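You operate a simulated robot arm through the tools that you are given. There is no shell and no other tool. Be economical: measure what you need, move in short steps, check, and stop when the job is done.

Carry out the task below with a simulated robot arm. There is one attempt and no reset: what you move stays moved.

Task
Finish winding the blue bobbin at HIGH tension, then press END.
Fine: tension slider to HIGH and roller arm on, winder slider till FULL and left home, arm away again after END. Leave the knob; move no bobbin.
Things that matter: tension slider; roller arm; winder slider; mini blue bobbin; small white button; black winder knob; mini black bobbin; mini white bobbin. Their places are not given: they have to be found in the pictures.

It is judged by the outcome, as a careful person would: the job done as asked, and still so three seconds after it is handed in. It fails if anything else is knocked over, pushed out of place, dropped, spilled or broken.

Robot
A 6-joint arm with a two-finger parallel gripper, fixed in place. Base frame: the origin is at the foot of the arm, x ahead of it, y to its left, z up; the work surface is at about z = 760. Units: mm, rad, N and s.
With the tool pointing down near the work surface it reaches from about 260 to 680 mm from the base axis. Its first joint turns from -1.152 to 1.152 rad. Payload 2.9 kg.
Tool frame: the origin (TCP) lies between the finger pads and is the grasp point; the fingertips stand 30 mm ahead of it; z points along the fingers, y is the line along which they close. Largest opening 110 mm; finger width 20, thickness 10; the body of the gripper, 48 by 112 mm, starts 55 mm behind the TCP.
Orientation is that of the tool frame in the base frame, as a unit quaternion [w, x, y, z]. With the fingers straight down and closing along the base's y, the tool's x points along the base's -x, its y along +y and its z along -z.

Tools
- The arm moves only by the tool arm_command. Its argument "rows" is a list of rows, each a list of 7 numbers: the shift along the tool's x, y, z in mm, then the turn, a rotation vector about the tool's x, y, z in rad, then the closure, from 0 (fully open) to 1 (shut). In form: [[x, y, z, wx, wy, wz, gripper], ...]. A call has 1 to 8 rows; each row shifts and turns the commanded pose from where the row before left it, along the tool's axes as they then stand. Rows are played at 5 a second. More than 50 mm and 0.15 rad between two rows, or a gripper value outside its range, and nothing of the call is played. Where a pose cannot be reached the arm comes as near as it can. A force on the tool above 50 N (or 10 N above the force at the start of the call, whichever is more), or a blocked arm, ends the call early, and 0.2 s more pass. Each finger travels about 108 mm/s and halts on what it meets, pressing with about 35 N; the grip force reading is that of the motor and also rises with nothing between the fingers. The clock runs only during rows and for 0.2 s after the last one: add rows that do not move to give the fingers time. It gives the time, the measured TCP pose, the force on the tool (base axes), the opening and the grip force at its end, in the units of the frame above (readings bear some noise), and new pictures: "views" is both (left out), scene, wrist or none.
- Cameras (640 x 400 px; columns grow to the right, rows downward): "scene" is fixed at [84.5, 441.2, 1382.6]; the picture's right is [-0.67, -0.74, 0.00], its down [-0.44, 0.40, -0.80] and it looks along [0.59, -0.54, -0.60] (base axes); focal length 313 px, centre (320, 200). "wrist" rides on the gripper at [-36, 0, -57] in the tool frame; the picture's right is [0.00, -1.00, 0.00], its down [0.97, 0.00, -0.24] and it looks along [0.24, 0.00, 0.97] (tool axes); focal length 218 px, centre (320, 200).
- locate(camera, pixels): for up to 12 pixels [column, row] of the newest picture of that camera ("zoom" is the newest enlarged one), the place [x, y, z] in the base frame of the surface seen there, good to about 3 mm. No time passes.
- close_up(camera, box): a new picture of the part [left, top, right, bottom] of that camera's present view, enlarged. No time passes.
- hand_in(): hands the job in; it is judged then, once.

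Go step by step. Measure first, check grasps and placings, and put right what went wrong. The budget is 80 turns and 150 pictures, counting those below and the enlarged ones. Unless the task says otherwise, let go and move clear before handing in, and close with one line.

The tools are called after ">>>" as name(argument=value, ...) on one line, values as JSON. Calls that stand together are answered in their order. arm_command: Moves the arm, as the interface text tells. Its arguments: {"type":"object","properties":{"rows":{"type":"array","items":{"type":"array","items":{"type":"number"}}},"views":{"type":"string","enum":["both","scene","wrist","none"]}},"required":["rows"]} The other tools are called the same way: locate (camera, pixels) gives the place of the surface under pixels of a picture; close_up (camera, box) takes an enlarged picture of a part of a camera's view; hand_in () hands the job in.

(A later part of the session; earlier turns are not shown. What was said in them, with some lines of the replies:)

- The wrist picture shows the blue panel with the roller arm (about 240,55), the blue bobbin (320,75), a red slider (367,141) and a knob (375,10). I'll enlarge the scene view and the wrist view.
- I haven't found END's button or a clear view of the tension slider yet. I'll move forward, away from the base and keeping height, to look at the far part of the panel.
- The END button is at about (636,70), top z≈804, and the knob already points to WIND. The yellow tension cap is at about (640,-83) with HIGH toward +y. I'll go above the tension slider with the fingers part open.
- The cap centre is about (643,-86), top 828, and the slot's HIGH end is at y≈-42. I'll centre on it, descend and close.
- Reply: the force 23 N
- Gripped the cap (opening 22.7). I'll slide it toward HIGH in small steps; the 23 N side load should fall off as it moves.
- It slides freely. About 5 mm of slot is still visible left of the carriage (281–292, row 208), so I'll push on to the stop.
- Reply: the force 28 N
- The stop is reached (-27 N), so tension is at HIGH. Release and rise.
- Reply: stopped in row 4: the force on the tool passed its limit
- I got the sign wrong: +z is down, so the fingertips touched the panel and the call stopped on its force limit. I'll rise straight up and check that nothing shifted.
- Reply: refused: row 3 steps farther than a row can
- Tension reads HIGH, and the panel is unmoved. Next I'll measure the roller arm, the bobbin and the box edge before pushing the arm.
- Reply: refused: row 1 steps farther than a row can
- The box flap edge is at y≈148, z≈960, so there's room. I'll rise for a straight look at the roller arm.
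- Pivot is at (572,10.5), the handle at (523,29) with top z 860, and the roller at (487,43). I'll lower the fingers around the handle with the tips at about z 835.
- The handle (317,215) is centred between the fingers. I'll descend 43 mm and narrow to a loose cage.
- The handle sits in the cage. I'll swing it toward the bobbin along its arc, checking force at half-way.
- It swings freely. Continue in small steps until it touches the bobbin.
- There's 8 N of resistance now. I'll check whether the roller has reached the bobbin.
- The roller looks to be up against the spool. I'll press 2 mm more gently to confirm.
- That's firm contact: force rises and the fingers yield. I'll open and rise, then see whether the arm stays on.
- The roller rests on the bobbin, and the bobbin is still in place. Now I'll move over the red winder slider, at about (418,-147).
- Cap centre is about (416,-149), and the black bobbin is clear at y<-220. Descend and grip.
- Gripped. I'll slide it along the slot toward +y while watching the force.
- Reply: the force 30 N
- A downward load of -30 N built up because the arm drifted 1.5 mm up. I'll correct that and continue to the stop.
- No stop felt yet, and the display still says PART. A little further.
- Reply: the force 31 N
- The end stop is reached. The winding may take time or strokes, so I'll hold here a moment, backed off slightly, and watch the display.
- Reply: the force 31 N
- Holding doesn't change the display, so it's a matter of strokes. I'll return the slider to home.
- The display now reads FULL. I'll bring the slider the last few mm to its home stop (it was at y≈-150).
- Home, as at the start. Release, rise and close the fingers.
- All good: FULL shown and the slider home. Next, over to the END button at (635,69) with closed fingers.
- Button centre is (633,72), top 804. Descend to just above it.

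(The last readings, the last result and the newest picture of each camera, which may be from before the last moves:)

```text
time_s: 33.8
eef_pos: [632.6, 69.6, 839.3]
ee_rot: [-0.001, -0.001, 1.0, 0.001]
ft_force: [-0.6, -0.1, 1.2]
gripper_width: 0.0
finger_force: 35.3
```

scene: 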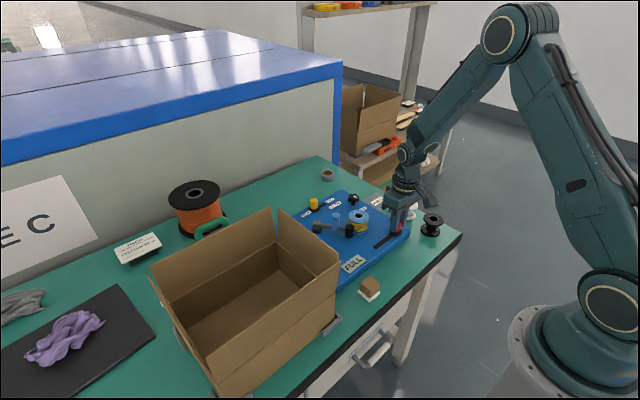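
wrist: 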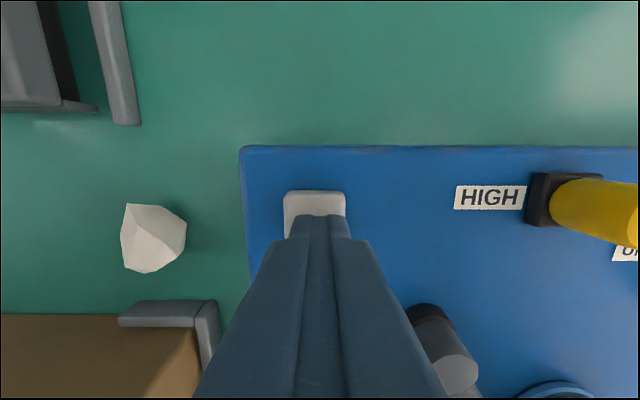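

Over the button. Press down in small steps.

>>> arm_command(rows=[[0, 0, 4, 0, 0, 0, 1], [0, 0, 2, 0, 0, 0, 1], [0, 0, 2, 0, 0, 0, 1], [0, 0, 2, 0, 0, 0, 1], [0, 0, 0, 0, 0, 0, 1]])

```text
time_s: 35.0
eef_pos: [632.9, 69.1, 829.3]
ee_rot: [0.001, -0.002, 1.0, 0.0]
ft_force: [-0.6, 1.6, 2.9]
gripper_width: 0.0
finger_force: 34.7
```

scene: 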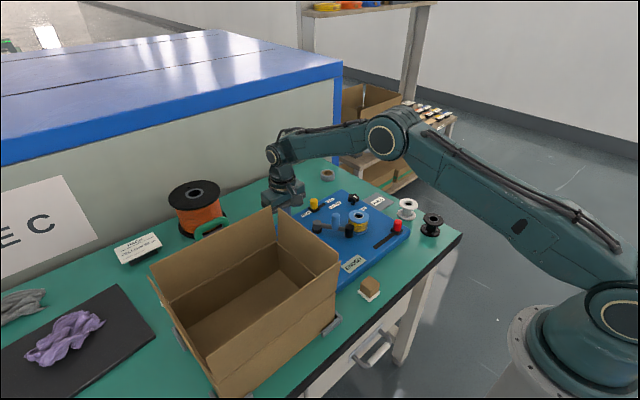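
wrist: 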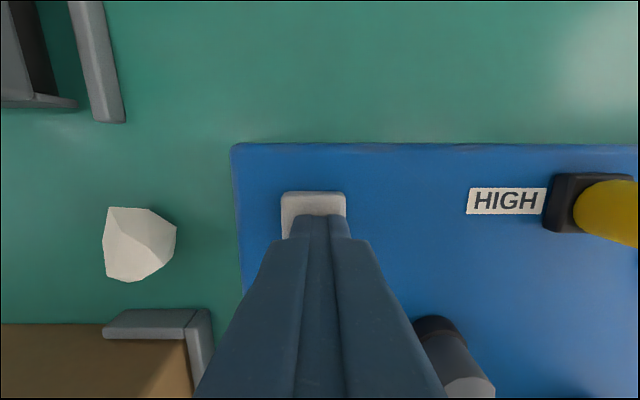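

The button is travelling with little force (3 N). I'll look at the display.

>>> close_up(camera="scene", box=[300, 185, 420, 275])

```text
4.44 times, centred on (360, 230) of scene
```

zoom: 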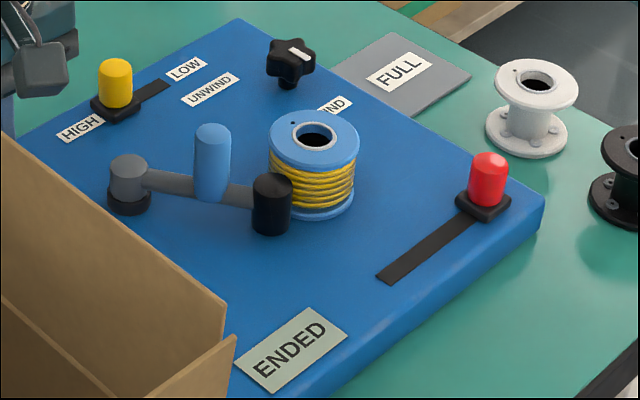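

It shows ENDED. I'll rise and go back over the roller-arm handle, at about (531,-19).

>>> arm_command(rows=[[0, 0, -40, 0, 0, 0, 1], [0, 0, -50, 0, 0, 0, 1], [0, 0, -40, 0, 0, 0, 0.8], [32, -30, 0, 0, 0, 0, 0.6], [35, -30, 0, 0, 0, 0, 0.6], [33, -29, 0, 0, 0, 0, 0.6], [0, 0, 40, 0, 0, 0, 0.6], [0, 0, 0, 0, 0, 0, 0.6]], views="wrist")

```text
time_s: 36.8
eef_pos: [533.1, -18.4, 915.7]
ee_rot: [0.001, -0.001, 1.0, -0.001]
ft_force: [0.2, 0.0, 0.0]
gripper_width: 44.4
finger_force: 0.1
```

wrist: 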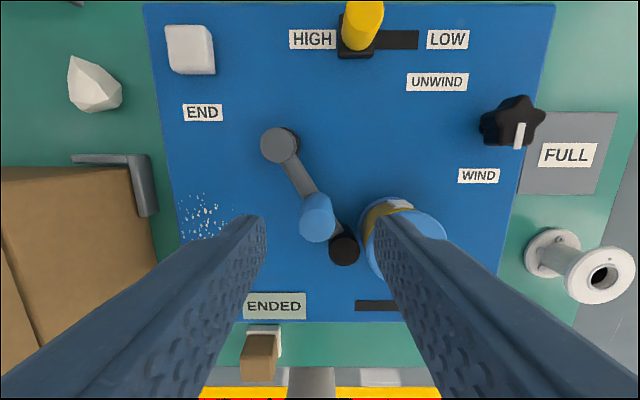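

The handle (317,222) is centred. Lower the cage and swing it back away from the bobbin.

>>> arm_command(rows=[[0, 0, 30, 0, 0, 0, 0.6], [0, 0, 20, 0, 0, 0, 0.6], [0, 0, 0, 0, 0, 0, 0.74], [0, 0, 0, 0, 0, 0, 0.74], [3, 6, 0, 0, 0, 0, 0.74], [4, 8, 0, 0, 0, 0, 0.74], [3, 9, 0, 0, 0, 0, 0.74], [0, 0, 0, 0, 0, 0, 0.74]], views="wrist")

```text
time_s: 38.6
eef_pos: [521.8, 3.7, 867.7]
ee_rot: [0.0, -0.001, 1.0, -0.001]
ft_force: [-0.9, -0.3, 0.5]
gripper_width: 28.7
finger_force: 0.2
```

wrist: 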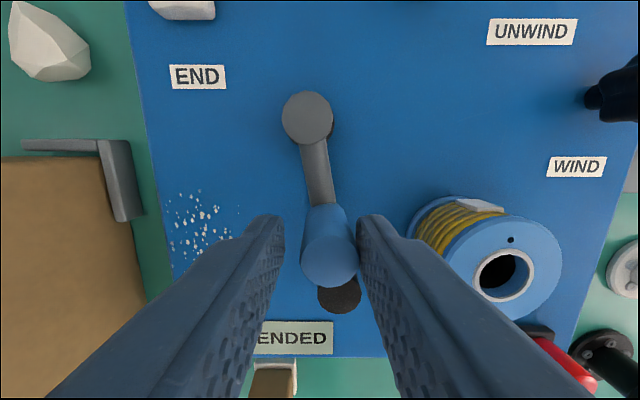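

It's swinging back. On to its original angle.

>>> arm_command(rows=[[0, 8, 0, 0, 0, 0, 0.74], [0, 8, 0, 0, 0, 0, 0.74], [-1, 7, 0, 0, 0, 0, 0.74], [-1, 6, 0, 0, 0, 0, 0.74], [0, 0, 0, 0, 0, 0, 0.74]], views="wrist")

```text
time_s: 39.8
eef_pos: [524.6, 31.6, 868.7]
ee_rot: [0.0, 0.0, 1.0, 0.0]
ft_force: [0.8, -1.1, -0.9]
gripper_width: 29.1
finger_force: 0.7
```

wrist: 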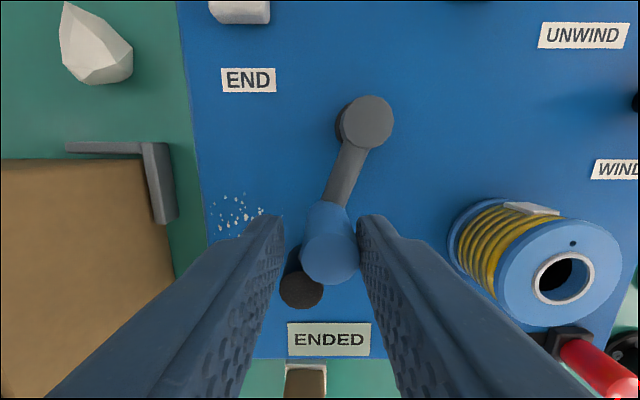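

Nearly at the original place. I'll push 3 mm more, then release and rise.

>>> arm_command(rows=[[0, 3, 0, 0, 0, 0, 0.74], [0, 0, 0, 0, 0, 0, 0.74], [0, -3, 0, 0, 0, 0, 0.6], [0, 0, 0, 0, 0, 0, 0.6], [0, 0, -40, 0, 0, 0, 0.6], [0, 0, -50, 0, 0, 0, 0.6], [0, 0, -50, 0, 0, 0, 0.6], [0, 0, -40, 0, 0, 0, 0.6]])

>>> close_up(camera="scene", box=[280, 175, 460, 295])

>>> close_up(camera="wrist", box=[200, 40, 520, 260])

```text
time_s: 41.6
eef_pos: [524.2, 30.5, 1051.9]
ee_rot: [0.0, -0.001, 1.0, 0.0]
ft_force: [0.0, -0.5, 1.1]
gripper_width: 43.9
finger_force: 0.1
```

scene: 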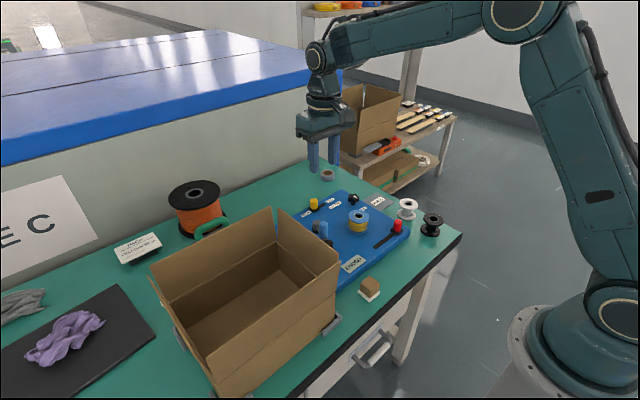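
wrist: 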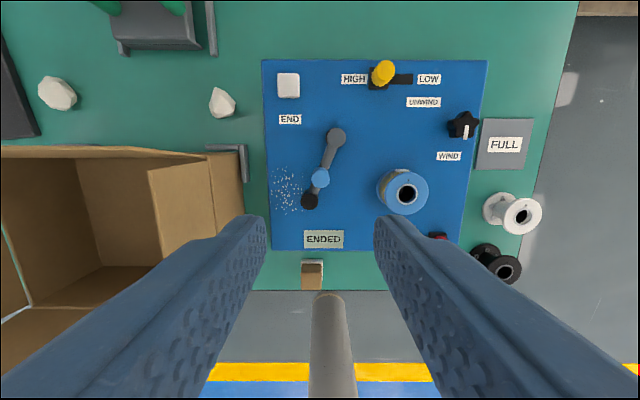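

```text
3.33 times, centred on (370, 235) of scene
```

zoom: 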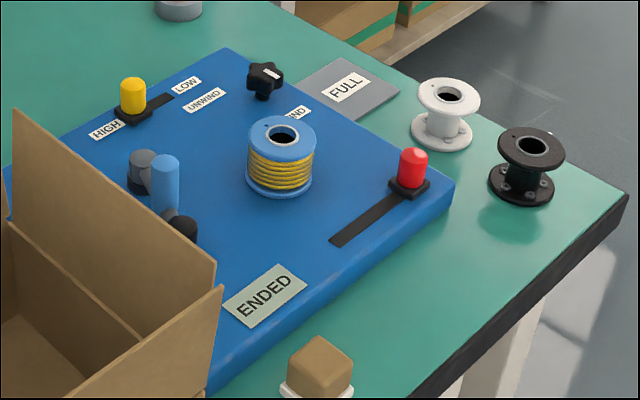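

```text
1.82 times, centred on (360, 150) of wrist
```

zoom: 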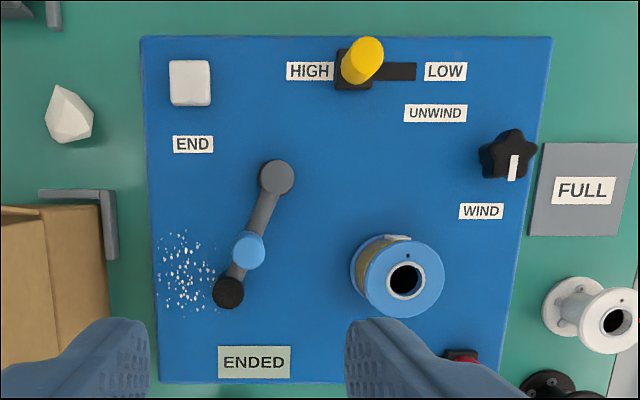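

Everything is in its final state: display ENDED, tension HIGH, roller arm away, winder slider home, and the knob and bobbins in place with the gripper clear. I'll hand in.

>>> hand_in()

```text
The job is handed in.
```

The blue bobbin is wound to FULL at HIGH tension and END is pressed, so the display reads ENDED. The winder slider is home, the roller arm is away again, and the knob and bobbins were not moved. I made one mistake: a wrong-direction move after setting the tension lightly touched the panel with the fingertips, with no visible effect.
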